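You operate a simulated robot arm through the tools that you are given. There is no shell and no other tool. Be economical: measure what you need, move in short steps, check, and stop when the job is done.

You run a simulated two-armed robot. Do the job below in one go: nothing can be reset, and whatever is moved stays where it is left.

JOB
Turn the washer temperature dial to 60 C. Then push the washer filter flap shut. Then press the dryer low heat key to switch it on. Then open the washer door, put the clothes brush in the inside of the washer drum, then shut the door. Then lift the dryer flap open. Keep to this order.

The check looks at the end state, three seconds after you hand in, the way a careful person would. Anything else that was tipped, shoved, dropped, spilled or broken makes it a failure.

ROBOT AND FRAMES
Two 7-joint arms with two-finger parallel grippers on one trunk, on a base that drives. Base frame: it is fixed to the floor where the robot stands at the start and does not move with it; the origin is under the middle of the robot, x ahead of it, y to its left, z up. Readings come in cm, rad, newtons and seconds.
The left shoulder is at the start at [6, 14.3, 85.4], the right one opposite. With the tool pointing down near the work surface each hand reaches from about 30 to 72 cm from the robot's upright axis, wherever it stands, measured 20 degrees to its own side. Places, roughly: clothes brush (13x6x10 cm) [-120, 210, 80]; dryer flap [100, -30, 90]; dryer low heat key [100, -50, 150]; inside of the washer drum (22x24 cm) [78, 22, 106]; washer door [60, 10, 130]; washer filter flap [40, 30, 90]; washer temperature dial [70, 0, 160]. Payload 1.57 kg a hand.
Tool frame (each hand has its own): the origin (TCP) lies between the finger pads and is the grasp point; the fingertips stand 3 cm ahead of it; z points along the fingers, y is the line along which they close. The gripper opens to 11 cm. The fingers are 2.4 cm wide and 1.2 cm thick; the gripper's body (4.8 by 11.2 cm) begins 7.8 cm behind the TCP.
Orientation is told as [roll, pitch, yaw] about the base's x, y, z axes, in that order, counted from this pose: with the fingers straight down and closing along the base's y, the tool's x points along the base's -x, its y along +y and its z along -z.

CONTROLS
- The arms move only by the tool step_arm. It takes "left_motion", "right_motion" or both (then of equal length, played together; a hand with none holds still); each is a list that holds one entry, the list of rows, each a list of 7 numbers: the turn, a rotation vector about the tool's x, y, z in units of 4 degrees (1.0 is 4 degrees), then the shift along the tool's x, y, z in units of 20 mm (1.0 is 20 mm), then the opening, from 0 (shut) to 1 (fully open). In form: [[[rx, ry, rz, dx, dy, dz, jaw], ...]]. A call has 1 to 12 rows; each row shifts and turns the commanded pose from where the row before left it, along the tool's axes as they then stand. A call with a number of a shift or a turn outside -1 to 1 is refused whole. Rows are played at 5 a second. More than 5 cm and 0.15 rad between two rows, or a gripper value outside its range, and nothing of the call is played. A pose out of reach is approached as far as the arm can. The call stops where the force on the tool passes 40 N (or 10 N more than at its start, if that is more) or the arm is blocked; 0.2 s more then pass. The fingers move at their own pace (about 4.5 cm/s each) and stop on an object; they squeeze with about 43 N. The grip force told is the motor's: it shows also when the fingers shut on nothing. Time passes only in rows, and 0.2 s behind the last, so rows that do not move let the fingers close. The reply holds the time, the measured pose of the TCP, the force on the tool along the base axes, the opening and the grip force, in the units named above and with some noise, with the torque about the TCP (base axes, N m) and any sound that the robot's microphone picked up.
- Cameras (640 x 400 px; columns grow to the right, rows downward): "scene" is now at [5.56, -0, 147.67]; the picture's right is [0.01, -1.00, 0.00], its down [-0.61, -0.00, -0.79] and it looks along [0.79, 0.00, -0.61] (base axes); focal length 214 px, centre (320, 200). "left" rides on the left gripper at [7, -1.6, -14.1] in its tool frame; the picture's right is [0.23, 0.97, 0.00], its down [-0.86, 0.20, -0.48] and it looks along [-0.47, 0.11, 0.88] (tool axes); focal length 222 px, centre (320, 200). "right" rides on the right gripper at [7, 1.6, -14.1] in its tool frame; the picture's right is [-0.23, 0.97, 0.00], its down [-0.86, -0.20, -0.48] and it looks along [-0.47, -0.11, 0.88] (tool axes); focal length 222 px, centre (320, 200). There is no depth. A picture from a camera that has moved, and an enlarged one, comes with that camera's place and axes in the base frame and with its lens.
- grab_frame(camera): a new picture of that camera. The clock stands still meanwhile.
- slide_trunk(by): slides the trunk up (or, below 0, down) by that many cm; the arms and the scene camera ride with it, the base frame stays. It gives what a move gives, with no picture.
- roll_base(legs): drives the robot by 1 to 6 legs, each [ahead, left, turn to the left] in cm, cm and rad, along the robot's own axes; the way and the turn of a leg run together, so that a leg with both is an arc; at most 150 cm and 3.142 rad a leg. The arms and the cameras ride along, it lands a little off, and it stops where it bumps. It gives what a move gives.
- aim_head(pan, tilt): turns the head with the scene camera to pan (to the left, within 1.501 rad either way) and tilt (down, from -0.506 to 1.204), counted from straight ahead of the robot. It gives what a move gives.
- close_up(camera, box): a new picture of the part [left, top, right, bottom] of that camera's present view, enlarged. The clock stands still meanwhile.
- finish_job(): hands the job in; it is judged then, once.

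Go step by step. Nothing tells you exact positions but the pictures and the camera data: compare them with the known pose of the tool, close in by small moves and look again before you grip or let go. The budget is 165 turns and 138 pictures, counting those below and the enlarged ones. Unless the task says otherwise, let go and move clear before handing in, and close with one line.

The tools are called after "Call:" as a command line: name --argument value ..., lists and objects as JSON in quotes. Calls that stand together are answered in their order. step_arm: Moves the arms, as the interface text tells. Its arguments: {"type":"object","properties":{"left_motion":{"type":"array"},"right_motion":{"type":"array"}},"required":[]} The other tools are called the same way: slide_trunk (by) slides the trunk up or down; roll_base (legs) drives the base; aim_head (pan, tilt) turns the head that bears the scene camera; grab_frame (camera) takes a picture; close_up (camera, box) takes an enlarged picture of a part of a camera's view; finish_job () hands the job in.

At the start:

```text
time: 0.0
left_ee_pos: [45.66, 6.39, 100.01]
left_ee_rot: [-0.001, -0.001, 0.001]
left_wrist_force: [0.3, 0.1, -0.3]
left_torque: [-0.01, 0.0, 0.01]
left_width: 10.99
left_finger_force: 0.0
right_ee_pos: [53.66, -34.7, 100.03]
right_ee_rot: [0.001, 0.0, -0.001]
right_wrist_force: [0.3, 0.3, 0.5]
right_torque: [0.02, 0.0, -0.02]
right_width: 10.99
right_finger_force: 0.1
trunk travel left (down, up): [-45.2, 13.8]
robot x, y, heading: [-0.21, 0.13, 0.001]
head pan, tilt: [0.005, 0.661]
```

scene: 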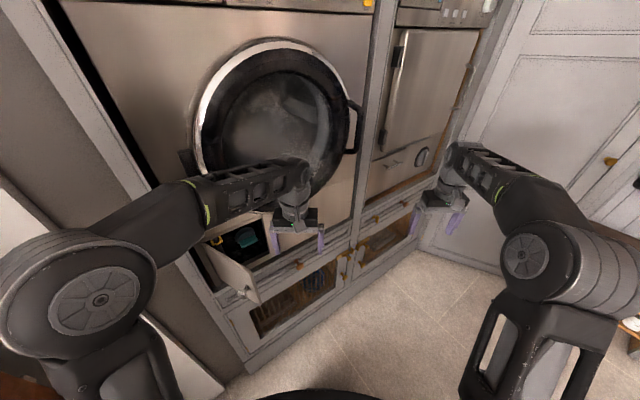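
right: 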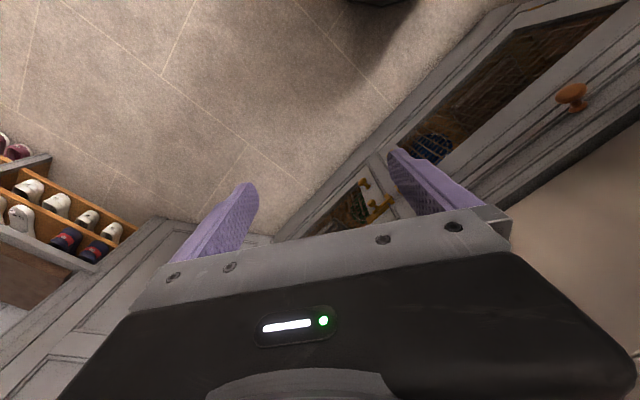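
left: 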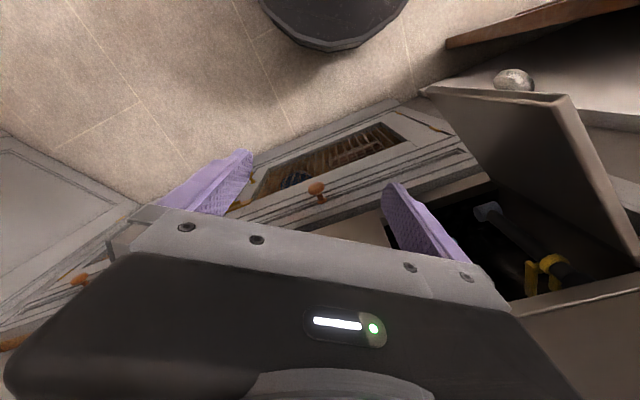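

The washer with its round door is ahead and to the left, the dryer is to its right, and the filter flap stands open at the lower left. I'll look up at the control panels first.

Call:
aim_head --pan 0 --tilt 0.05

Call:
grab_frame --camera "scene"

```text
time: 1.0
left_ee_pos: [45.65, 6.32, 99.88]
left_ee_rot: [0.0, -0.001, 0.0]
left_wrist_force: [-0.1, -0.9, 0.1]
left_torque: [0.02, 0.0, 0.01]
left_width: 11.02
left_finger_force: 0.0
right_ee_pos: [53.66, -34.57, 100.07]
right_ee_rot: [-0.001, 0.0, 0.002]
right_wrist_force: [0.3, -0.2, 0.4]
right_torque: [-0.01, -0.01, 0.0]
right_width: 11.04
right_finger_force: 0.0
trunk travel left (down, up): [-45.2, 13.8]
robot x, y, heading: [-0.1, -0.08, 0.001]
head pan, tilt: [0.0, 0.051]
```

```text
134 pictures are left
camera scene: at [6.04, -0.05, 153.27], right [0.0, -1.0, 0.0], down [-0.05, 0.0, -1.0], along [1.0, 0.0, -0.05], focal length 214 px, centre (320, 200)
```

scene: 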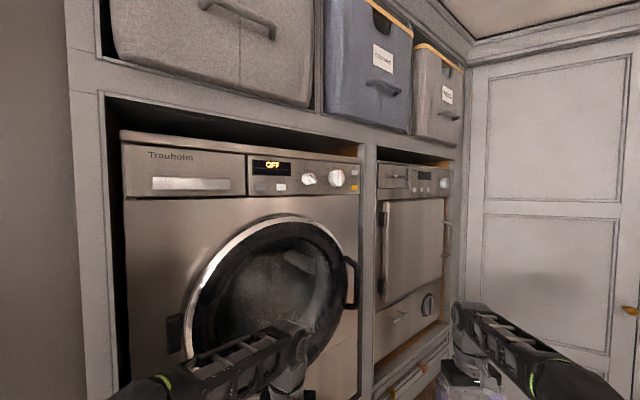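

Call:
close_up --camera "scene" --box '[230, 140, 370, 228]'

Call:
close_up --camera "scene" --box '[360, 150, 480, 225]'

```text
4.55 times, centred on (300, 184) of scene
camera zoom: at [6.04, -0.05, 153.27], right [0.0, -1.0, 0.0], down [-0.05, 0.0, -1.0], along [1.0, 0.0, -0.05], focal length 975 px, centre (411, 273)
```

zoom: 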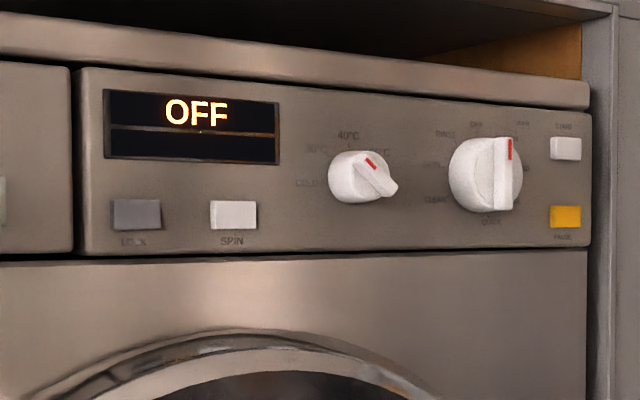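

```text
5.33 times, centred on (420, 188) of scene
camera zoom: at [6.04, -0.05, 153.27], right [0.0, -1.0, 0.0], down [-0.05, 0.0, -1.0], along [1.0, 0.0, -0.05], focal length 1144 px, centre (-213, 267)
```

zoom: 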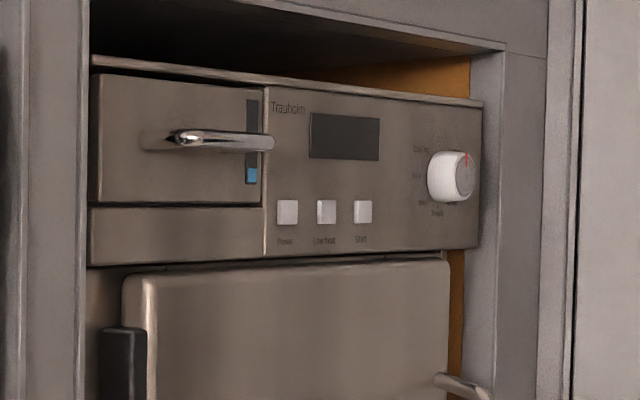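

I see a temperature dial on the washer, and a row of keys on the dryer with low heat in the middle. Before driving, I'll look at the room on both sides.

Call:
aim_head --pan 1.5 --tilt 0.4

Call:
grab_frame --camera "scene"

Call:
aim_head --pan -1.5 --tilt 0.4

Call:
grab_frame --camera "scene"

```text
time: 2.6
left_ee_pos: [45.74, 6.48, 100.11]
left_ee_rot: [0.001, -0.001, 0.001]
left_wrist_force: [-0.1, -0.6, -0.8]
left_torque: [0.02, 0.0, 0.01]
left_width: 10.99
left_finger_force: 0.0
right_ee_pos: [53.71, -34.61, 100.05]
right_ee_rot: [-0.001, 0.001, 0.001]
right_wrist_force: [0.0, 0.0, -0.6]
right_torque: [0.01, -0.02, -0.02]
right_width: 10.96
right_finger_force: 0.1
trunk travel left (down, up): [-45.2, 13.8]
robot x, y, heading: [-0.03, -0.31, 0.0]
head pan, tilt: [1.499, 0.4]
```

```text
131 pictures are left
camera scene: at [-2.41, 9.19, 150.04], right [1.0, -0.07, 0.0], down [-0.03, -0.39, -0.92], along [0.07, 0.92, -0.39], focal length 214 px, centre (320, 200)
```

scene: 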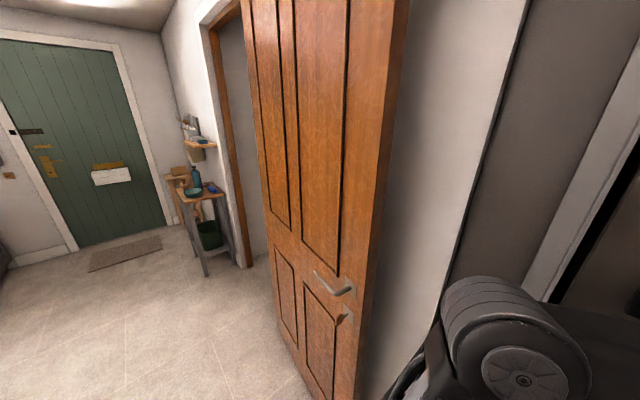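

```text
time: 5.2
left_ee_pos: [45.7, 6.38, 100.04]
left_ee_rot: [0.001, -0.001, 0.0]
left_wrist_force: [-0.6, -0.4, -0.1]
left_torque: [0.0, 0.01, -0.01]
left_width: 11.0
left_finger_force: 0.0
right_ee_pos: [53.75, -34.7, 99.97]
right_ee_rot: [0.002, 0.0, 0.001]
right_wrist_force: [0.6, -0.7, -0.6]
right_torque: [0.01, -0.01, -0.02]
right_width: 10.99
right_finger_force: 0.1
trunk travel left (down, up): [-45.2, 13.8]
robot x, y, heading: [0.14, 0.23, 0.002]
head pan, tilt: [-1.499, 0.4]
```

```text
130 pictures are left
camera scene: at [-2.41, -9.29, 150.03], right [-1.0, -0.07, 0.0], down [-0.03, 0.39, -0.92], along [0.07, -0.92, -0.39], focal length 214 px, centre (320, 200)
```

scene: 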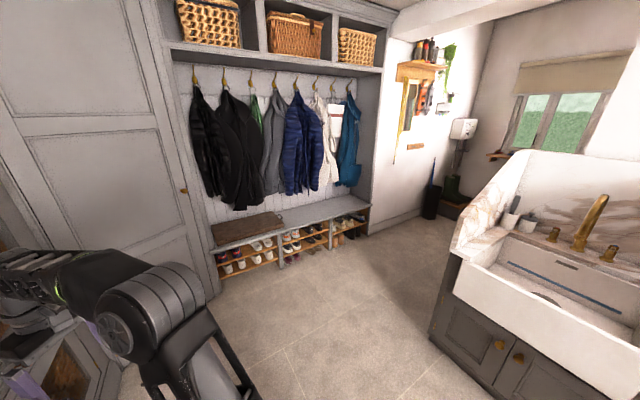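

The space behind is clear; a wooden house door stands to the left. I'll back off and turn to face the appliances squarely.

Call:
roll_base --legs '[[-20, 0, 0], [0, 0, 0.48]]'

Call:
aim_head --pan 0 --tilt 0.2

Call:
grab_frame --camera "scene"

```text
time: 8.2
left_ee_pos: [17.39, 26.98, 99.98]
left_ee_rot: [0.001, -0.001, 0.484]
left_wrist_force: [-0.2, -0.3, 0.0]
left_torque: [0.0, 0.03, -0.01]
left_width: 10.98
left_finger_force: 0.1
right_ee_pos: [43.54, -5.62, 100.0]
right_ee_rot: [0.0, 0.0, 0.485]
right_wrist_force: [-0.1, 0.0, 0.1]
right_torque: [0.02, -0.03, -0.03]
right_width: 10.99
right_finger_force: 0.0
trunk travel left (down, up): [-45.2, 13.8]
robot x, y, heading: [-20.07, -0.13, 0.481]
head pan, tilt: [-1.499, 0.4]
```

```text
time: 9.8
left_ee_pos: [17.39, 27.01, 99.96]
left_ee_rot: [0.0, 0.0, 0.485]
left_wrist_force: [1.0, -0.3, 0.8]
left_torque: [0.01, 0.0, -0.02]
left_width: 11.0
left_finger_force: 0.1
right_ee_pos: [43.48, -5.66, 99.98]
right_ee_rot: [0.0, 0.001, 0.486]
right_wrist_force: [-0.1, -0.7, 0.7]
right_torque: [-0.01, -0.01, 0.01]
right_width: 11.01
right_finger_force: 0.1
trunk travel left (down, up): [-45.2, 13.8]
robot x, y, heading: [-20.16, 0.26, 0.486]
head pan, tilt: [0.0, 0.201]
```

```text
129 pictures are left
camera scene: at [-14.57, 2.96, 151.89], right [0.47, -0.88, 0.0], down [-0.18, -0.09, -0.98], along [0.87, 0.46, -0.2], focal length 214 px, centre (320, 200)
```

scene: 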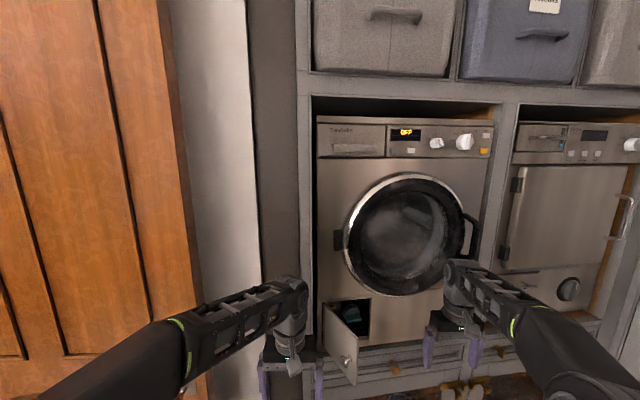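

Call:
close_up --camera "scene" --box '[384, 118, 496, 166]'

Call:
close_up --camera "scene" --box '[510, 110, 640, 300]'

Call:
close_up --camera "scene" --box '[310, 160, 490, 390]'

```text
5.71 times, centred on (440, 142) of scene
camera zoom: at [-14.57, 2.96, 151.89], right [0.47, -0.88, 0.0], down [-0.18, -0.09, -0.98], along [0.87, 0.46, -0.2], focal length 1226 px, centre (-366, 531)
```

zoom: 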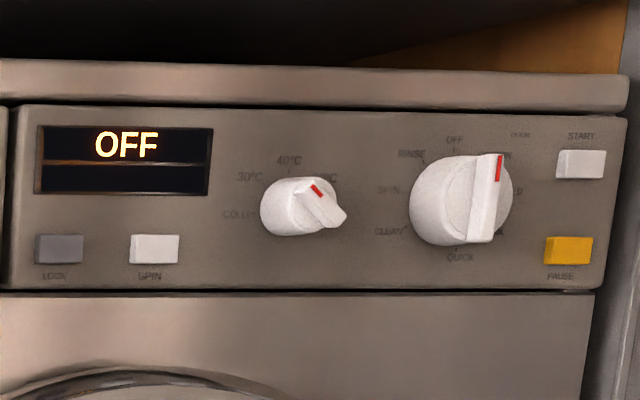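

```text
2.11 times, centred on (575, 205) of scene
camera zoom: at [-14.57, 2.96, 151.89], right [0.47, -0.88, 0.0], down [-0.18, -0.09, -0.98], along [0.87, 0.46, -0.2], focal length 452 px, centre (-217, 190)
```

zoom: 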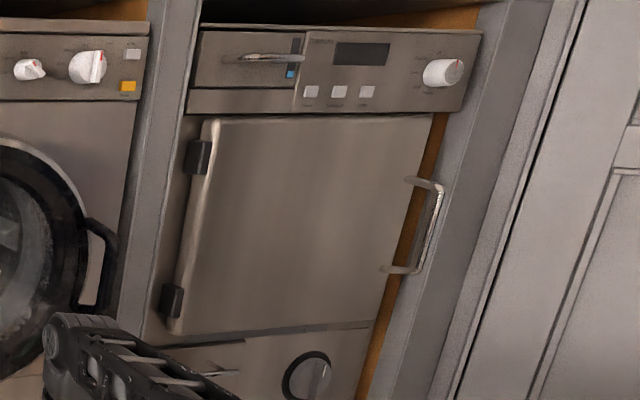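

```text
1.74 times, centred on (400, 275) of scene
camera zoom: at [-14.57, 2.96, 151.89], right [0.47, -0.88, 0.0], down [-0.18, -0.09, -0.98], along [0.87, 0.46, -0.2], focal length 373 px, centre (181, 70)
```

zoom: 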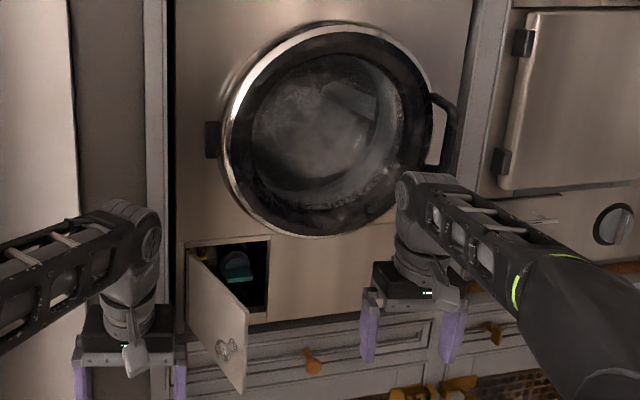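

The washer front normal is at a yaw of about 0.58 rad. The temperature dial, pointing at 30°C, is near (67, 3, 156). I'll raise the trunk, draw both arms back and point the right hand forward.

Call:
slide_trunk --by 13.5

Call:
step_arm --left_motion '[[[0, 0, 0, 1, 0, 0, 0.5], [0, 0, 0, 1, 0, 0, 0.5], [0, 0, 0, 1, 0, 0, 0.5], [0, 0, 0, 1, 0, 0, 0.5], [0, 0, 0, 0.5, 0, 0, 0.5], [0, 0, 0, 0, 0, 0, 0.5], [0, 0, 0, 0, 0, 0, 0.5], [0, 0, 0, 0, 0, 0, 0.5], [0, 0, 0, 0, 0, 0, 0.5], [0, 0, 0, 0, 0, 0, 0.5], [0, 0, 0, 0, 0, 0, 0.5], [0, 0, 0, 0, 0, 0, 0.5]]]' --right_motion '[[[0, 0, 0, 1, 0, -1, 0.6], [0, 0, 0, 1, 0.5, -1, 0.6], [0, 0, 0, 1, 0.5, -1, 0.6], [0, 0, 0, 0.5, 0.5, -1, 0.6], [0, 0, 0, 0, 0.5, -1, 0.6], [0, -1, 0, 0, 0.5, -1, 0.6], [0, -1, 0, 0, 0, -1, 0.6], [0, -1, 0, 0, 0, -1, 0.6], [0, -1, 0, 0, 0, 0, 0.6], [0, -1, 0, 0, 0, 0, 0.6], [0, -1, 0, 0, 0, 0, 0.6], [0, -1, 0, 0, 0, 0, 0.6]]]'

Call:
step_arm --right_motion '[[[0, -1, 0, 0, 0, 0, 0.6], [0, -1, 0, 0, 0, 0, 0.6], [0, -1, 0, 0, 0, 0, 0.6], [0, -1, 0, 0, 0, 0, 0.6], [0, -1, 0, 0, 0, 0, 0.6], [0, -1, 0, 0, 0, 0, 0.6], [0, -1, 0, 0, 0, 0, 0.6], [0, -1, 0, 0, 0, 0, 0.6], [0, -1, 0, 0, 0, 0, 0.6], [0, -1, 0, 0, 0, 0, 0.6], [0, -1, 0, 0, 0, 0, 0.6], [0, -1, 0, 0, 0, 0, 0.6]]]'

```text
time: 11.4
left_ee_pos: [17.39, 26.98, 113.43]
left_ee_rot: [0.0, -0.001, 0.486]
left_wrist_force: [0.1, 0.2, -1.5]
left_torque: [-0.02, 0.03, -0.01]
left_width: 11.0
left_finger_force: 0.0
right_ee_pos: [43.43, -5.53, 113.47]
right_ee_rot: [-0.002, 0.001, 0.485]
right_wrist_force: [-0.2, -0.1, 0.2]
right_torque: [-0.02, 0.02, -0.03]
right_width: 10.98
right_finger_force: 0.1
trunk travel left (down, up): [-58.7, 0.3]
robot x, y, heading: [-19.88, 0.15, 0.482]
head pan, tilt: [0.0, 0.201]
```

```text
time: 14.0
left_ee_pos: [9.2, 22.91, 113.62]
left_ee_rot: [0.0, 0.0, 0.485]
left_wrist_force: [-0.6, 0.0, 0.8]
left_torque: [0.05, -0.03, 0.0]
left_width: 5.5
left_finger_force: 0.1
right_ee_pos: [40.74, -5.44, 121.77]
right_ee_rot: [0.001, -0.49, 0.485]
right_wrist_force: [0.5, 0.1, 0.5]
right_torque: [-0.02, 0.01, 0.03]
right_width: 6.61
right_finger_force: 0.1
right hand out of reach, approached as far as the arm can: row 1, 2, 3, 4, 5
trunk travel left (down, up): [-58.7, 0.3]
robot x, y, heading: [-20.04, 0.18, 0.488]
head pan, tilt: [0.0, 0.201]
```

```text
time: 16.6
left_ee_pos: [9.17, 22.85, 113.58]
left_ee_rot: [-0.001, 0.0, 0.486]
left_wrist_force: [-0.7, 0.1, 0.1]
left_torque: [0.01, 0.01, 0.0]
left_width: 5.49
left_finger_force: 0.0
right_ee_pos: [40.73, -5.38, 121.69]
right_ee_rot: [0.003, -1.328, 0.484]
right_wrist_force: [0.4, 0.1, 0.1]
right_torque: [0.0, 0.02, -0.01]
right_width: 6.61
right_finger_force: 0.2
trunk travel left (down, up): [-58.7, 0.3]
robot x, y, heading: [-20.09, -0.03, 0.482]
head pan, tilt: [0.0, 0.201]
```

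Call:
step_arm --right_motion '[[[0, -1, 0, 0, 0, -1, 0.6], [0, -1, 0, 0, 0, -1, 0.6], [0, -1, 0, 0, 0, -1, 0.6], [0, -0.5, 0, -1, 0, -1, 0.6], [0, 0, 0, -1, 1, 0, 0.6], [0, 0, 0, -1, 1, 0, 0.6], [0, 0, 0, -1, 1, 0, 0.6], [0, 0, 0, -1, 1, 0, 0.6], [0, 0, 0, -1, 1, 0, 0.6], [0, 0, 0, -1, 1, 0, 0.6], [0, 0, 0, -1, 1, 0, 0.6], [0, 0, 0, -1, 1, 0, 0.6]]]'

Call:
step_arm --right_motion '[[[0, 0, 0, -1, 1, 0, 0.6], [0, 0, 0, -1, 1, 0, 0.6], [0, 0, 0, -1, 0, 0, 0.6], [0, 0, 0, -1, 0, 0, 0.6], [0, 0, 0, -1, 0, 0, 0.6], [0, 0, 0, -1, 0, 0, 0.6], [0, 0, 0, -1, 0, 0, 0.6]]]'

```text
time: 19.2
left_ee_pos: [9.19, 22.84, 113.59]
left_ee_rot: [0.0, 0.0, 0.485]
left_wrist_force: [-0.8, 0.2, 0.0]
left_torque: [0.01, 0.0, 0.04]
left_width: 5.51
left_finger_force: 0.1
right_ee_pos: [29.3, 4.18, 142.69]
right_ee_rot: [2.199, -1.571, -1.712]
right_wrist_force: [0.5, 0.1, 0.1]
right_torque: [-0.02, 0.04, -0.04]
right_width: 6.61
right_finger_force: 0.0
right hand out of reach, approached as far as the arm can: row 2, 3, 4
trunk travel left (down, up): [-58.7, 0.3]
robot x, y, heading: [-20.17, -0.23, 0.487]
head pan, tilt: [0.0, 0.201]
```

```text
time: 20.8
left_ee_pos: [9.23, 22.75, 113.48]
left_ee_rot: [0.002, 0.001, 0.486]
left_wrist_force: [-0.3, 0.2, 0.6]
left_torque: [0.0, -0.01, 0.02]
left_width: 5.5
left_finger_force: 0.0
right_ee_pos: [27.56, 7.78, 156.44]
right_ee_rot: [1.878, -1.57, -1.391]
right_wrist_force: [-0.5, -0.4, 0.2]
right_torque: [0.01, -0.01, -0.01]
right_width: 6.59
right_finger_force: 0.0
trunk travel left (down, up): [-58.7, 0.3]
robot x, y, heading: [-20.22, 0.08, 0.482]
head pan, tilt: [0.0, 0.201]
```

The right hand is now level at dial height. I'll turn a little, sidestep right, then look before moving closer.

Call:
roll_base --legs '[[0, 0, 0.094], [0, -30, 0], [8, 0, 0]]'

Call:
aim_head --pan 0 --tilt 0

Call:
grab_frame --camera "scene"

Call:
grab_frame --camera "right"

```text
time: 24.1
left_ee_pos: [30.66, 4.3, 113.43]
left_ee_rot: [0.0, 0.004, 0.58]
left_wrist_force: [0.4, -0.3, 0.0]
left_torque: [0.02, 0.0, -0.01]
left_width: 5.5
left_finger_force: 0.1
right_ee_pos: [50.28, -8.84, 156.38]
right_ee_rot: [0.342, -1.569, 0.243]
right_wrist_force: [0.5, 0.4, -0.5]
right_torque: [0.02, -0.05, 0.0]
right_width: 6.59
right_finger_force: 0.1
trunk travel left (down, up): [-58.7, 0.3]
robot x, y, heading: [3.4, -20.77, 0.582]
head pan, tilt: [0.0, 0.201]
```

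```text
time: 24.8
left_ee_pos: [30.44, 4.24, 113.52]
left_ee_rot: [0.0, 0.0, 0.58]
left_wrist_force: [0.5, 0.2, 0.6]
left_torque: [-0.01, 0.0, 0.02]
left_width: 5.5
left_finger_force: 0.1
right_ee_pos: [50.14, -8.97, 156.47]
right_ee_rot: [2.552, -1.57, -1.971]
right_wrist_force: [0.1, -0.6, 0.6]
right_torque: [0.02, -0.03, -0.02]
right_width: 6.62
right_finger_force: 0.0
trunk travel left (down, up): [-58.7, 0.3]
robot x, y, heading: [3.64, -21.39, 0.583]
head pan, tilt: [0.0, 0.0]
```

```text
125 pictures are left
camera scene: at [8.33, -17.96, 167.23], right [0.55, -0.84, 0.0], down [0.0, 0.0, -1.0], along [0.84, 0.55, 0.0], focal length 214 px, centre (320, 200)
```

scene: 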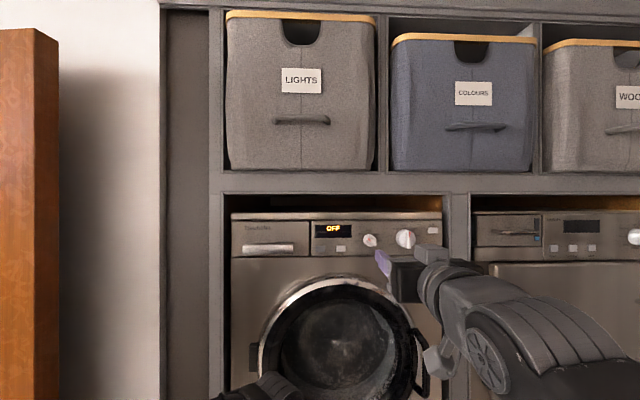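

```text
124 pictures are left
camera right: at [37.47, -15.36, 149.54], right [-0.54, 0.81, 0.23], down [-0.29, -0.43, 0.85], along [0.79, 0.39, 0.47], focal length 222 px, centre (320, 200)
```

right: 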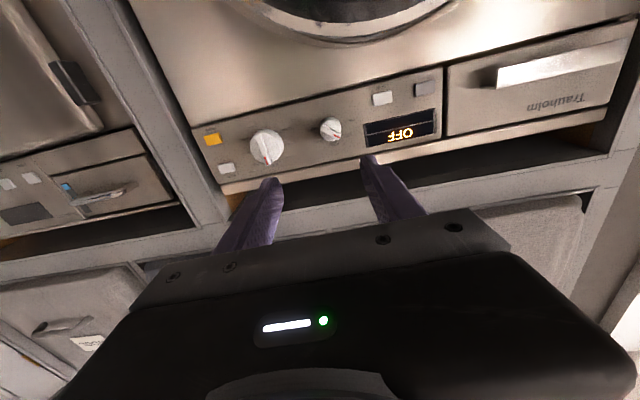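

Call:
close_up --camera "right" --box '[290, 90, 380, 160]'

Call:
close_up --camera "scene" --box '[340, 215, 420, 265]'

```text
5.71 times, centred on (335, 125) of right
camera zoom: at [37.47, -15.36, 149.54], right [-0.54, 0.81, 0.23], down [-0.29, -0.43, 0.85], along [0.79, 0.39, 0.47], focal length 1269 px, centre (234, 629)
```

zoom: 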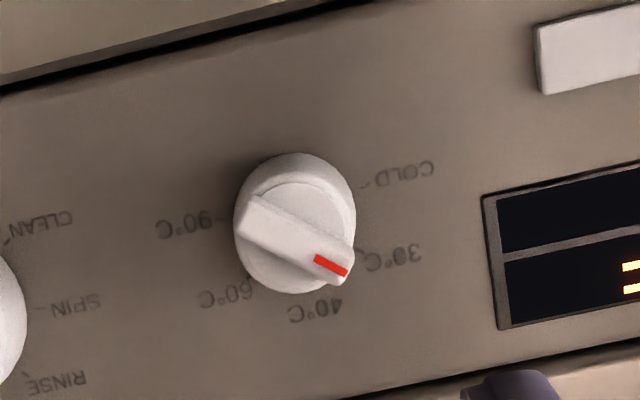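

```text
8.00 times, centred on (380, 240) of scene
camera zoom: at [8.33, -17.96, 167.23], right [0.55, -0.84, 0.0], down [0.0, 0.0, -1.0], along [0.84, 0.55, 0.0], focal length 1716 px, centre (-160, -120)
```

zoom: 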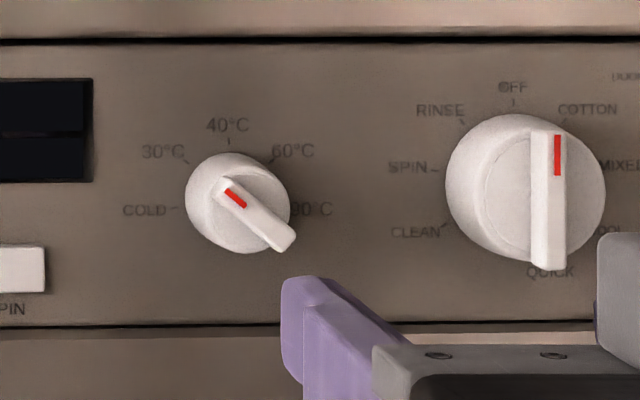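

The dial reads 30°C, with its axis near r=33.4, z=156. I'll roll the hand to line up with the ridge, drive 10 cm closer and look again.

Call:
step_arm --right_motion '[[[0, 0, 0, 0.2, 0.82, 0, 0.5], [0, 0, -1, 0, 0, 0, 0.5], [0, 0, -1, 0, 0, 0, 0.5], [0, 0, -1, 0, 0, 0, 0.5], [0, 0, -1, 0, 0, 0, 0.5], [0, 0, -1, 0, 0, 0, 0.5], [0, 0, -1, 0, 0, 0, 0.5], [0, 0, -1, 0, 0, 0, 0.5], [0, 0, -1, 0, 0, 0, 0.5], [0, 0, -1, 0, 0, 0, 0.5], [0, 0, -1, 0, 0, 0, 0.5], [0, 0, -1, 0, 0, 0, 0.5]]]'

Call:
roll_base --legs '[[9, 0, 0]]'

Call:
grab_frame --camera "right"

Call:
grab_frame --camera "scene"

```text
time: 27.4
left_ee_pos: [30.46, 4.23, 113.55]
left_ee_rot: [0.001, 0.001, 0.581]
left_wrist_force: [0.3, -0.7, -0.2]
left_torque: [-0.01, 0.0, 0.01]
left_width: 5.5
left_finger_force: 0.1
right_ee_pos: [49.21, -7.64, 156.14]
right_ee_rot: [-1.571, -0.804, 2.154]
right_wrist_force: [-0.6, 0.0, -0.3]
right_torque: [0.01, -0.01, 0.01]
right_width: 5.52
right_finger_force: 0.0
trunk travel left (down, up): [-58.7, 0.3]
robot x, y, heading: [3.65, -21.45, 0.582]
head pan, tilt: [0.0, 0.0]
```

```text
time: 28.5
left_ee_pos: [37.83, 9.22, 113.47]
left_ee_rot: [0.001, 0.002, 0.583]
left_wrist_force: [0.0, 0.2, 0.4]
left_torque: [0.0, 0.05, 0.01]
left_width: 5.51
left_finger_force: 0.2
right_ee_pos: [56.67, -2.52, 156.03]
right_ee_rot: [-1.569, -0.802, 2.152]
right_wrist_force: [-0.2, -0.2, 0.1]
right_torque: [0.0, -0.02, -0.02]
right_width: 5.5
right_finger_force: 0.1
trunk travel left (down, up): [-58.7, 0.3]
robot x, y, heading: [10.79, -16.21, 0.583]
head pan, tilt: [0.0, 0.0]
```

```text
121 pictures are left
camera right: at [47.02, -13.41, 149.93], right [-0.47, 0.72, -0.51], down [-0.65, 0.11, 0.75], along [0.6, 0.69, 0.41], focal length 222 px, centre (320, 200)
```

right: 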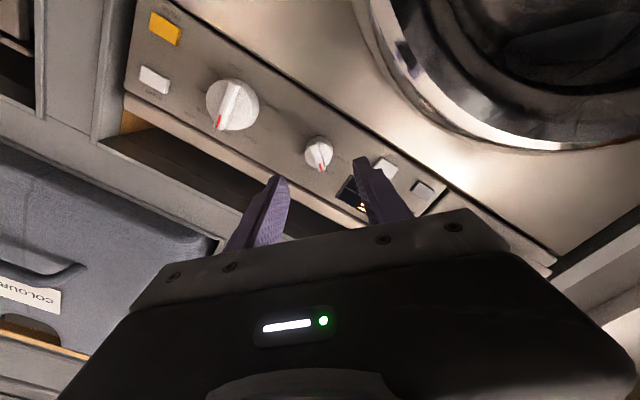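

```text
120 pictures are left
camera scene: at [15.87, -12.98, 167.23], right [0.55, -0.84, 0.0], down [0.0, 0.0, -1.0], along [0.84, 0.55, 0.0], focal length 214 px, centre (320, 200)
```

scene: 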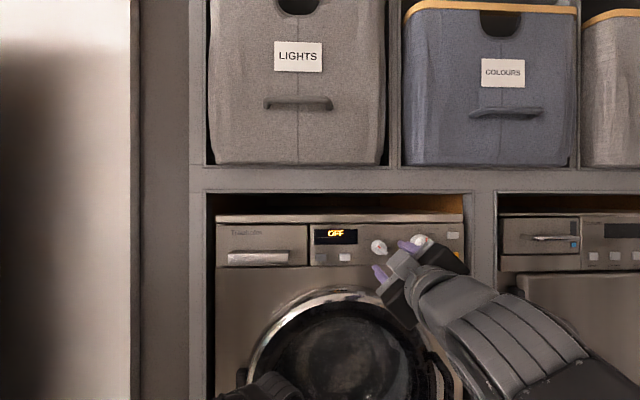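

Call:
close_up --camera "scene" --box '[350, 225, 430, 275]'

Call:
close_up --camera "right" --box '[240, 110, 400, 230]'

```text
8.00 times, centred on (390, 250) of scene
camera zoom: at [15.87, -12.98, 167.23], right [0.55, -0.84, 0.0], down [0.0, 0.0, -1.0], along [0.84, 0.55, 0.0], focal length 1716 px, centre (-240, -200)
```

zoom: 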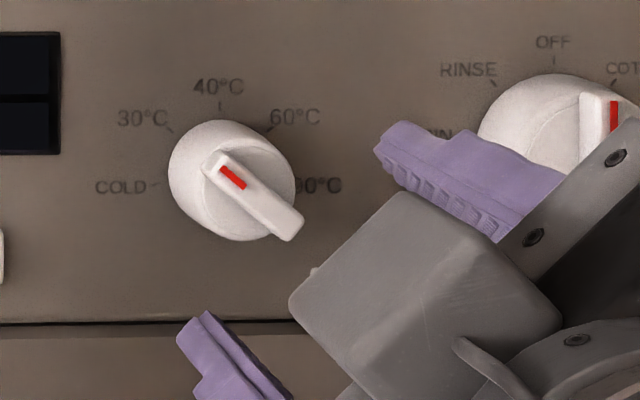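

```text
3.33 times, centred on (320, 170) of right
camera zoom: at [47.02, -13.41, 149.93], right [-0.47, 0.72, -0.51], down [-0.65, 0.11, 0.75], along [0.6, 0.69, 0.41], focal length 740 px, centre (320, 300)
```

zoom: 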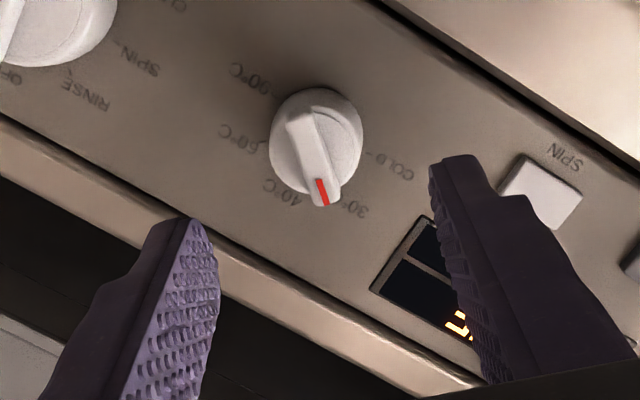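

The hand lines up with the dial to within a few millimetres. I'll move in with the fingers around the ridge.

Call:
step_arm --right_motion '[[[0, 0, 0, 0, 0, 0.9, 0.45], [0, 0, 0, 0, 0, 0.9, 0.45], [0, 0, 0, 0, 0, 0.9, 0.45]]]'

Call:
close_up --camera "scene" --box '[350, 225, 430, 275]'

Call:
close_up --camera "right" --box '[240, 110, 400, 230]'

```text
time: 29.3
left_ee_pos: [37.81, 9.13, 113.46]
left_ee_rot: [0.002, 0.0, 0.584]
left_wrist_force: [0.1, 0.8, 0.1]
left_torque: [-0.01, -0.01, -0.03]
left_width: 5.48
left_finger_force: 0.0
right_ee_pos: [61.22, 0.36, 156.07]
right_ee_rot: [-1.571, -0.803, 2.153]
right_wrist_force: [0.2, 0.4, -0.4]
right_torque: [0.03, 0.01, -0.01]
right_width: 4.93
right_finger_force: 0.0
trunk travel left (down, up): [-58.7, 0.3]
robot x, y, heading: [10.85, -16.39, 0.581]
head pan, tilt: [0.0, 0.0]
```

```text
8.00 times, centred on (390, 250) of scene
camera zoom: at [15.79, -13.03, 167.23], right [0.55, -0.84, 0.0], down [0.0, 0.0, -1.0], along [0.84, 0.55, 0.0], focal length 1716 px, centre (-240, -200)
```

zoom: 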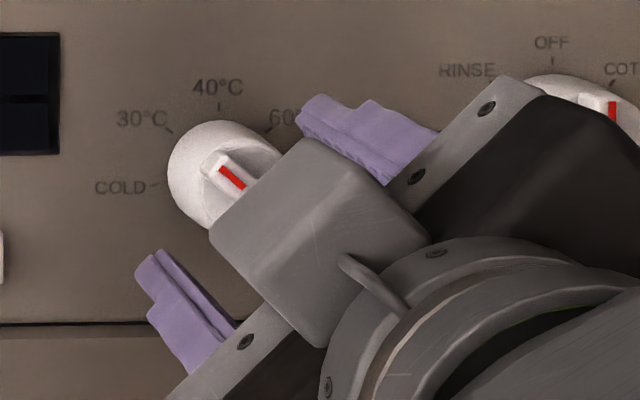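

```text
3.33 times, centred on (320, 170) of right
camera zoom: at [51.42, -10.46, 149.87], right [-0.47, 0.72, -0.51], down [-0.65, 0.11, 0.75], along [0.6, 0.69, 0.41], focal length 740 px, centre (320, 300)
```

zoom: 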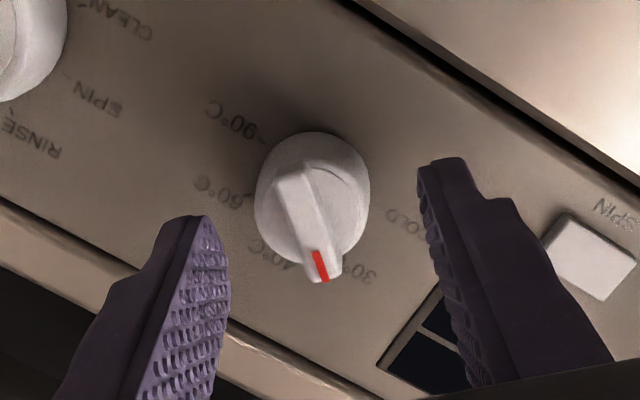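

Call:
step_arm --right_motion '[[[0, 0, 0, 0, 0, 0.5, 0.45], [0, 0, 0, 0, 0, 0, 0.25], [0, 0, 0, 0, 0, 0, 0.1]]]'

Call:
close_up --camera "right" --box '[240, 110, 400, 230]'

```text
time: 30.1
left_ee_pos: [37.67, 9.09, 113.67]
left_ee_rot: [-0.001, 0.0, 0.582]
left_wrist_force: [-1.2, 0.5, 0.3]
left_torque: [0.01, -0.02, -0.01]
left_width: 5.5
left_finger_force: 0.2
right_ee_pos: [61.78, 0.99, 155.99]
right_ee_rot: [-1.567, -0.802, 2.152]
right_wrist_force: [-5.3, -0.7, -6.8]
right_torque: [-0.09, 0.17, 0.06]
right_width: 2.14
right_finger_force: 5.6
trunk travel left (down, up): [-58.7, 0.3]
robot x, y, heading: [10.8, -16.33, 0.581]
head pan, tilt: [0.0, 0.0]
```

```text
3.33 times, centred on (320, 170) of right
camera zoom: at [52.08, -9.87, 149.87], right [-0.47, 0.72, -0.51], down [-0.65, 0.11, 0.75], along [0.6, 0.69, 0.41], focal length 740 px, centre (320, 300)
```

zoom: 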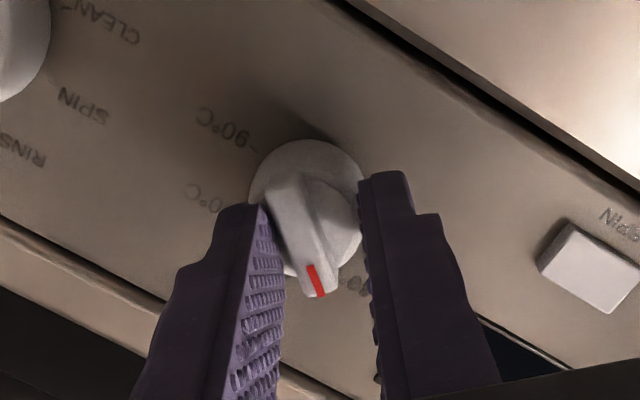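

One finger has touched the ridge, so I'll shift about 6 mm to centre on it, then close.

Call:
step_arm --right_motion '[[[0, 0, 0, 0, 0, 0, 0.25], [0, 0, 0, 0, -0.3, 0, 0.25], [0, 0, 0, 0, 0, 0, 0.1], [0, 0, 0, 0, 0, 0, 0], [0, 0, 0, 0, 0, 0, 0]]]'

Call:
close_up --camera "right" --box '[240, 110, 400, 230]'

```text
time: 31.3
left_ee_pos: [37.66, 9.24, 113.4]
left_ee_rot: [-0.001, 0.001, 0.583]
left_wrist_force: [0.2, 0.3, -0.1]
left_torque: [0.0, 0.04, -0.02]
left_width: 5.49
left_finger_force: 0.0
right_ee_pos: [61.97, 0.8, 156.27]
right_ee_rot: [-1.563, -0.802, 2.149]
right_wrist_force: [-13.2, 5.1, -23.6]
right_torque: [-0.22, 0.35, 0.79]
right_width: 2.97
right_finger_force: 30.2
trunk travel left (down, up): [-58.7, 0.3]
robot x, y, heading: [10.78, -16.25, 0.586]
head pan, tilt: [0.0, 0.0]
```

```text
3.33 times, centred on (320, 170) of right
camera zoom: at [52.28, -10.02, 150.27], right [-0.48, 0.71, -0.51], down [-0.65, 0.11, 0.76], along [0.6, 0.69, 0.41], focal length 740 px, centre (320, 300)
```

zoom: 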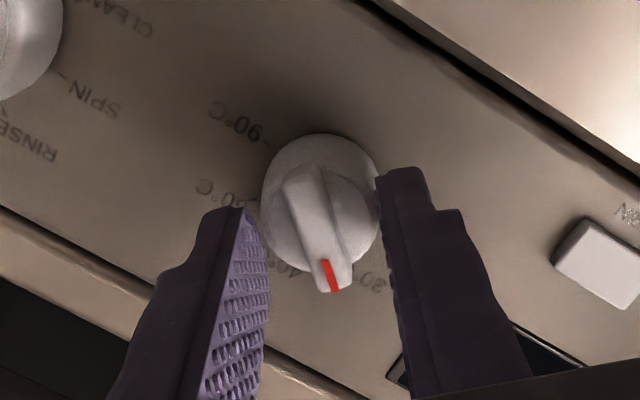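

The fingertips are catching the dial's body. I'll open, back out a bit and grip only the ridge.

Call:
step_arm --right_motion '[[[0, 0, 0, 0, 0, 0, 0.4], [0, 0, 0, 0, 0, -0.4, 0.4], [0, 0, 0, 0, 0, 0, 0.15], [0, 0, 0, 0, 0, 0, 0.05], [0, 0, 0, 0, 0, 0, 0]]]'

Call:
close_up --camera "right" --box '[240, 110, 400, 230]'

```text
time: 32.5
left_ee_pos: [37.58, 9.29, 113.42]
left_ee_rot: [-0.002, 0.0, 0.583]
left_wrist_force: [0.0, 0.1, 0.9]
left_torque: [0.0, 0.01, 0.01]
left_width: 5.54
left_finger_force: 0.0
right_ee_pos: [61.35, 0.49, 156.33]
right_ee_rot: [-1.564, -0.803, 2.15]
right_wrist_force: [-9.8, 3.3, -15.9]
right_torque: [-0.27, 0.36, 0.34]
right_width: 0.87
right_finger_force: 16.6
trunk travel left (down, up): [-58.7, 0.3]
robot x, y, heading: [10.64, -16.43, 0.582]
head pan, tilt: [0.0, 0.0]
```

```text
3.33 times, centred on (320, 170) of right
camera zoom: at [51.67, -10.45, 150.3], right [-0.48, 0.71, -0.51], down [-0.64, 0.11, 0.76], along [0.6, 0.69, 0.41], focal length 740 px, centre (320, 300)
```

zoom: 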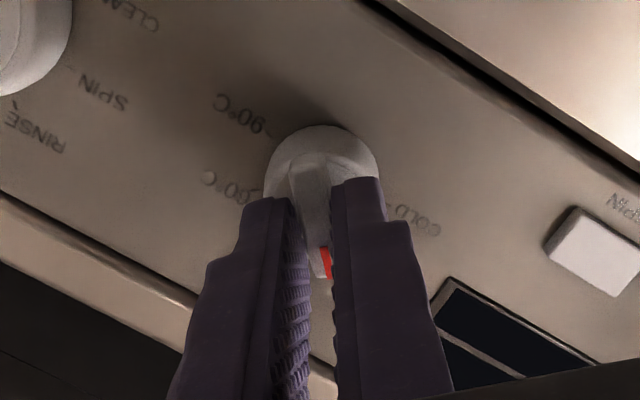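

The ridge is gripped at 0.9 cm wide. I'll ease the side load and turn clockwise in steps.

Call:
step_arm --right_motion '[[[0, 0, 0, 0, 0.12, 0, 0], [0, 0, 1, 0, 0, 0, 0], [0, 0, 1, 0, 0, 0, 0], [0, 0, 1, 0, 0, 0, 0], [0, 0, 1, 0, 0, 0, 0], [0, 0, 1, 0, 0, 0, 0], [0, 0, 1, 0, 0, 0, 0]]]'

Call:
close_up --camera "right" --box '[240, 110, 400, 230]'

```text
time: 34.1
left_ee_pos: [37.61, 9.3, 113.44]
left_ee_rot: [-0.003, -0.001, 0.583]
left_wrist_force: [0.0, -0.6, 0.2]
left_torque: [0.02, 0.01, 0.03]
left_width: 5.5
left_finger_force: 0.2
right_ee_pos: [61.35, 0.38, 156.31]
right_ee_rot: [-1.57, -1.223, 2.152]
right_wrist_force: [-3.8, 5.8, -9.6]
right_torque: [-0.64, 0.9, 0.0]
right_width: 0.92
right_finger_force: 28.1
trunk travel left (down, up): [-58.7, 0.3]
robot x, y, heading: [11.01, -16.51, 0.586]
head pan, tilt: [0.0, 0.0]
```

```text
3.33 times, centred on (320, 170) of right
camera zoom: at [50.14, -8.09, 149.3], right [-0.55, 0.83, -0.12], down [-0.46, -0.18, 0.87], along [0.7, 0.53, 0.47], focal length 740 px, centre (320, 300)
```

zoom: 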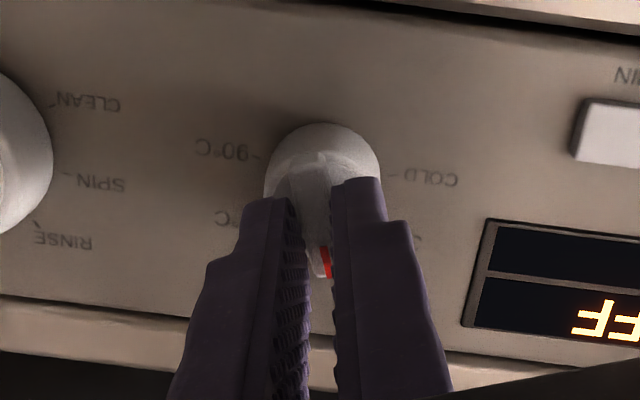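

Call:
step_arm --right_motion '[[[0, 0, 1, 0, 0, 0, 0], [0, 0, 1, 0, 0, 0, 0], [0, 0, 1, 0, 0, 0, 0], [0, 0, 1, 0, 0, 0, 0], [0, 0, 1, 0, 0, 0, 0], [0, 0, 1, 0, 0, 0, 0], [0, 0, 1, 0, 0, 0, 0], [0, 0, 1, 0, 0, 0, 0], [0, 0, 1, 0, 0, 0, 0], [0, 0, 1, 0, 0, 0, 0], [0, 0, 1, 0, 0, 0, 0], [0, 0, 1, 0, 0, 0, 0]]]'

Call:
step_arm --right_motion '[[[0, 0, 1, 0, 0, 0, 0], [0, 0, 1, 0, 0, 0, 0], [0, 0, 1, 0, 0, 0, 0], [0, 0, 1, 0, 0, 0, 0], [0, 0, 0, 0, 0, 0, 0]]]'

Call:
close_up --camera "right" --box '[240, 110, 400, 230]'

```text
time: 36.7
left_ee_pos: [37.83, 9.22, 113.5]
left_ee_rot: [0.001, -0.001, 0.584]
left_wrist_force: [1.0, 0.6, -0.3]
left_torque: [-0.01, 0.02, 0.01]
left_width: 5.48
left_finger_force: 0.0
right_ee_pos: [61.48, 0.28, 156.42]
right_ee_rot: [1.573, -1.081, -0.993]
right_wrist_force: [2.9, 4.8, 8.2]
right_torque: [-0.2, 0.28, 0.45]
right_width: 0.89
right_finger_force: 27.9
trunk travel left (down, up): [-58.7, 0.3]
robot x, y, heading: [11.0, -16.42, 0.582]
head pan, tilt: [0.0, 0.0]
```

```text
time: 37.9
left_ee_pos: [37.79, 9.14, 113.59]
left_ee_rot: [-0.001, -0.002, 0.582]
left_wrist_force: [0.1, 0.4, 0.1]
left_torque: [0.01, -0.03, 0.0]
left_width: 5.51
left_finger_force: 0.1
right_ee_pos: [61.47, 0.22, 156.41]
right_ee_rot: [1.572, -0.801, -0.988]
right_wrist_force: [4.5, 4.7, 7.5]
right_torque: [-0.05, 0.11, 0.5]
right_width: 0.88
right_finger_force: 27.4
trunk travel left (down, up): [-58.7, 0.3]
robot x, y, heading: [11.12, -16.01, 0.582]
head pan, tilt: [0.0, 0.0]
```

```text
3.33 times, centred on (320, 170) of right
camera zoom: at [46.42, -2.5, 152.48], right [-0.3, 0.45, 0.84], down [0.01, -0.88, 0.48], along [0.95, 0.15, 0.26], focal length 740 px, centre (320, 300)
```

zoom: 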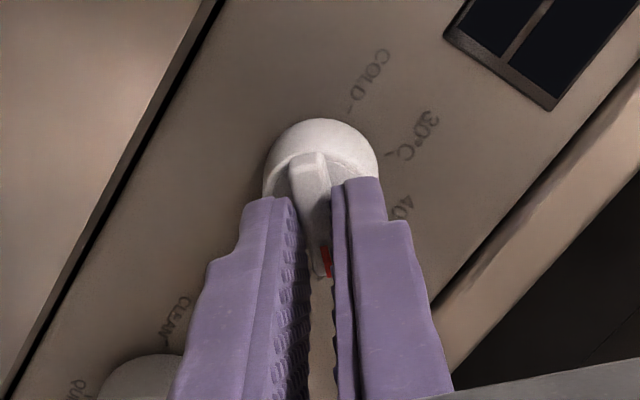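

Turned to about 44°. I'll let go, back straight out and check.

Call:
step_arm --right_motion '[[[0, 0, 0, 0, 0, 0, 0.3], [0, 0, 0, 0, 0, 0, 0.3], [0, 0, 0, 0, 0, -1, 0.3], [0, 0, 0, 0, 0, -1, 0.3], [0, 0, 0, 0, 0, -1, 0.3], [0, 0, 0, 0, 0, -1, 0.3]]]'

Call:
close_up --camera "scene" --box '[350, 225, 430, 275]'

Call:
grab_frame --camera "right"

```text
time: 39.3
left_ee_pos: [37.73, 9.03, 113.6]
left_ee_rot: [0.001, -0.001, 0.584]
left_wrist_force: [0.2, 0.8, -0.7]
left_torque: [0.01, -0.03, 0.01]
left_width: 5.5
left_finger_force: 0.1
right_ee_pos: [54.59, -4.34, 156.28]
right_ee_rot: [1.57, -0.801, -0.989]
right_wrist_force: [0.6, -0.3, -0.1]
right_torque: [0.03, 0.01, 0.01]
right_width: 3.3
right_finger_force: 0.1
trunk travel left (down, up): [-58.7, 0.3]
robot x, y, heading: [10.96, -16.18, 0.583]
head pan, tilt: [0.0, 0.0]
```

```text
8.00 times, centred on (390, 250) of scene
camera zoom: at [15.67, -13.11, 167.24], right [0.55, -0.84, 0.0], down [0.0, 0.0, -1.0], along [0.84, 0.55, 0.0], focal length 1716 px, centre (-240, -200)
```

zoom: 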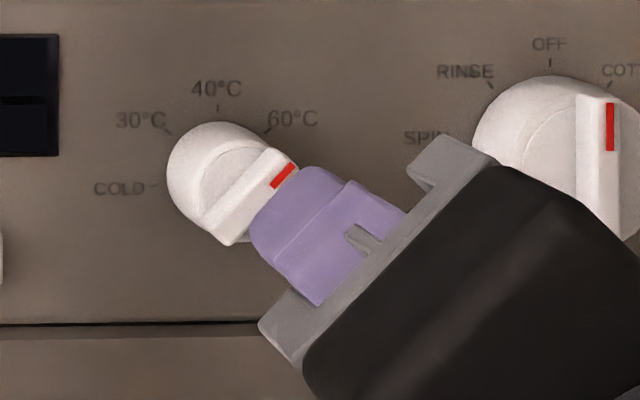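

```text
109 pictures are left
camera right: at [39.52, -7.06, 152.42], right [-0.3, 0.45, 0.84], down [0.01, -0.88, 0.48], along [0.95, 0.15, 0.26], focal length 222 px, centre (320, 200)
```

right: 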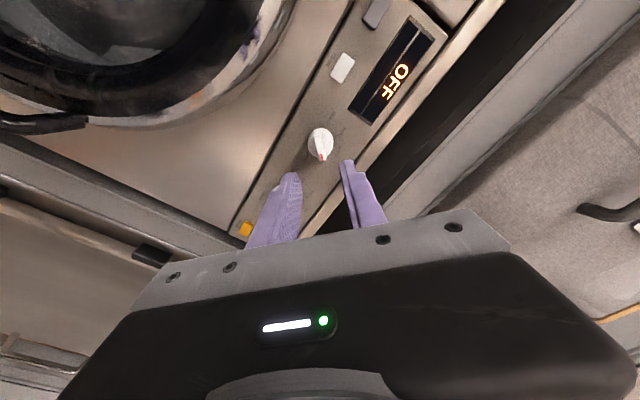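

The dial now reads 60°C. Next is the filter flap, which I estimate is open about 60° with its hinge at n≈57, r≈-3 and its free edge at n≈42, r≈5. I'll back up and swing the left hand level and low.

Call:
roll_base --legs '[[-17, 0, 0]]'

Call:
step_arm --left_motion '[[[0, -1, 0, -1, 0, 0, 0.2], [0, -1, 0, -1, 0, 0, 0.1], [0, -1, 0, -1, 0, 0, 0], [0, -1, 0, -1, 0, 0, 0], [0, -1, 0, -1, 0, 0, 0], [0, -1, 0, 0, 0, 0, 0], [0, -1, 0, 0, 0, 0, 0], [0, -1, 0, 0, 0, 0, 0], [0, -1, 0, 0, 0, 0, 0], [0, -1, 0, 0, 0, 0, 0], [0, -1, 0, 0, 0, 0, 0], [0, -1, 0, 0, 0, 0, 0]]]'

Call:
step_arm --left_motion '[[[0, -1, 0, 0, 0, 0, 0], [0, -1, 0, 0, 0, 0, 0], [0, -1, 0, 0, 0, 0, 0], [0, -1, 0, 0, 0, 0, 0], [0, -1, 0, 0, 0, 0, 0], [0, -1, 0, 0, 0, 0, 0], [0, -1, 0, 0, 0, 0, 0], [0, -1, 0, 0, 0, 0, 0], [0, -1, 0, 0, 0, 0, 0], [0, -1, 0, 0, 0, 0, 0], [0, -0.5, 0, 0, 0, 0, 0]]]'

Call:
aim_head --pan 0.2 --tilt 0.7

Call:
grab_frame --camera "scene"

```text
time: 40.8
left_ee_pos: [23.6, -0.23, 113.59]
left_ee_rot: [0.001, -0.003, 0.581]
left_wrist_force: [0.2, -0.9, -0.8]
left_torque: [-0.01, -0.03, 0.0]
left_width: 5.49
left_finger_force: 0.0
right_ee_pos: [40.27, -13.74, 156.33]
right_ee_rot: [1.573, -0.803, -0.99]
right_wrist_force: [0.2, -0.4, 0.3]
right_torque: [0.0, -0.01, 0.01]
right_width: 3.31
right_finger_force: 0.1
trunk travel left (down, up): [-58.7, 0.3]
robot x, y, heading: [-3.19, -25.94, 0.577]
head pan, tilt: [0.0, 0.0]
```

```text
time: 43.4
left_ee_pos: [31.81, 5.3, 114.97]
left_ee_rot: [-0.001, -0.837, 0.583]
left_wrist_force: [0.1, -0.5, -0.9]
left_torque: [0.02, -0.03, 0.01]
left_width: 0.0
left_finger_force: 21.2
right_ee_pos: [40.51, -13.54, 156.41]
right_ee_rot: [1.571, -0.8, -0.989]
right_wrist_force: [-0.8, 0.5, 0.7]
right_torque: [0.04, 0.02, 0.0]
right_width: 3.28
right_finger_force: 0.0
trunk travel left (down, up): [-58.7, 0.3]
robot x, y, heading: [-3.26, -25.55, 0.585]
head pan, tilt: [0.0, 0.0]
```

```text
time: 45.8
left_ee_pos: [36.29, 4.84, 116.31]
left_ee_rot: [-2.583, -1.568, -3.117]
left_wrist_force: [0.0, 0.5, -0.3]
left_torque: [0.05, 0.01, -0.01]
left_width: 0.0
left_finger_force: 20.9
left hand out of reach, approached as far as the arm can: row 5, 6, 7, 8, 9, 10
right_ee_pos: [40.43, -13.45, 156.33]
right_ee_rot: [1.571, -0.803, -0.989]
right_wrist_force: [0.0, -0.8, 0.5]
right_torque: [0.0, -0.02, 0.0]
right_width: 3.31
right_finger_force: 0.1
trunk travel left (down, up): [-58.7, 0.3]
robot x, y, heading: [-3.15, -25.42, 0.583]
head pan, tilt: [0.0, 0.0]
```

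```text
time: 46.9
left_ee_pos: [36.27, 4.78, 116.35]
left_ee_rot: [-0.008, -1.571, 0.589]
left_wrist_force: [-0.2, 0.2, 0.3]
left_torque: [0.01, 0.02, 0.01]
left_width: 0.0
left_finger_force: 21.1
right_ee_pos: [40.52, -13.57, 156.3]
right_ee_rot: [1.571, -0.803, -0.986]
right_wrist_force: [0.5, 0.5, 0.0]
right_torque: [0.0, 0.01, 0.0]
right_width: 3.31
right_finger_force: 0.1
trunk travel left (down, up): [-58.7, 0.3]
robot x, y, heading: [-3.14, -25.61, 0.586]
head pan, tilt: [0.201, 0.7]
```

```text
108 pictures are left
camera scene: at [0.14, -21.32, 160.86], right [0.71, -0.71, 0.0], down [-0.46, -0.45, -0.77], along [0.54, 0.54, -0.64], focal length 214 px, centre (320, 200)
```

scene: 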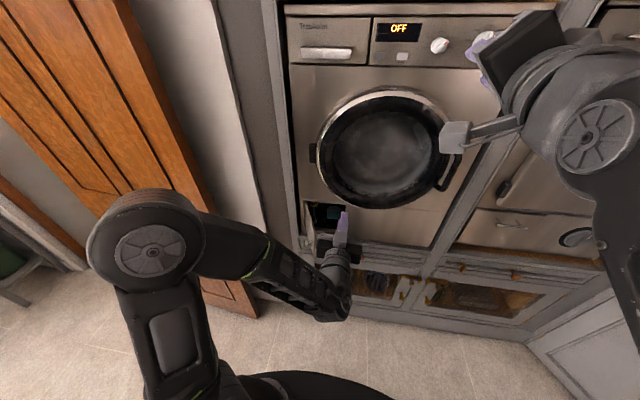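

Call:
step_arm --left_motion '[[[0, 0, 0, 1, 1, 0, 0], [0, 0, 0, 1, 1, 0, 0], [0, 0, 0, 1, 1, 0, 0], [0, 0, 0, 1, 1, 0, 0], [0, 0, 0, 1, 1, 0, 0], [0, 0, 0, 1, 1, 0, 0], [0, 0, 0, 1, 1, 0, 0], [0, 0, 0, 1, 1, 0, 0], [0, 0, 0, 1, 1, 0, 0], [0, 0, 0, 1, 1, 0, 0]]]'

Call:
grab_frame --camera "scene"

Call:
grab_frame --camera "left"

```text
time: 49.0
left_ee_pos: [37.6, 16.07, 106.56]
left_ee_rot: [0.323, -1.559, 0.27]
left_wrist_force: [0.5, -0.1, 0.2]
left_torque: [-0.02, -0.02, 0.05]
left_width: 0.01
left_finger_force: 20.8
left hand out of reach, approached as far as the arm can: row 1, 2, 3, 4, 5, 6, 7, 8, 9, 10
right_ee_pos: [40.54, -13.44, 156.15]
right_ee_rot: [1.571, -0.804, -0.987]
right_wrist_force: [0.2, -0.2, 1.0]
right_torque: [-0.02, -0.02, -0.02]
right_width: 3.31
right_finger_force: 0.0
trunk travel left (down, up): [-58.7, 0.3]
robot x, y, heading: [-3.51, -25.44, 0.582]
head pan, tilt: [0.201, 0.7]
```

```text
107 pictures are left
camera scene: at [0.16, -21.3, 160.85], right [0.71, -0.71, 0.0], down [-0.46, -0.45, -0.76], along [0.54, 0.54, -0.64], focal length 214 px, centre (320, 200)
```

scene: 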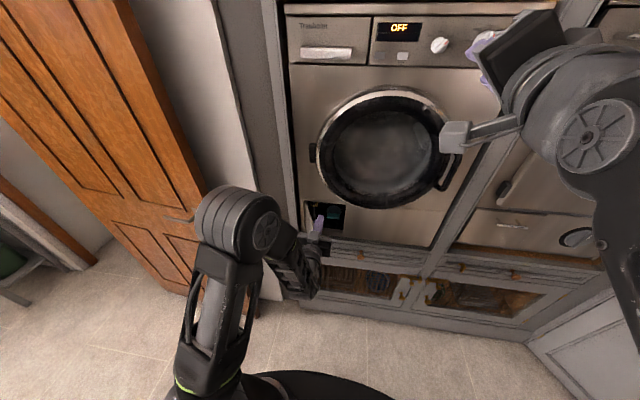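

```text
106 pictures are left
camera left: at [26.73, 6.68, 99.69], right [-0.55, 0.81, -0.22], down [-0.5, -0.1, 0.86], along [0.67, 0.58, 0.46], focal length 222 px, centre (320, 200)
```

left: 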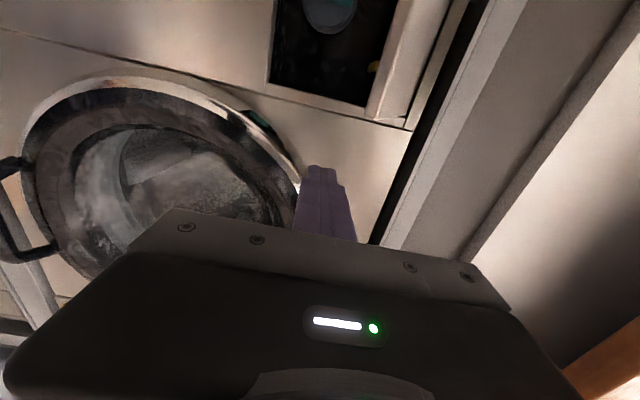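

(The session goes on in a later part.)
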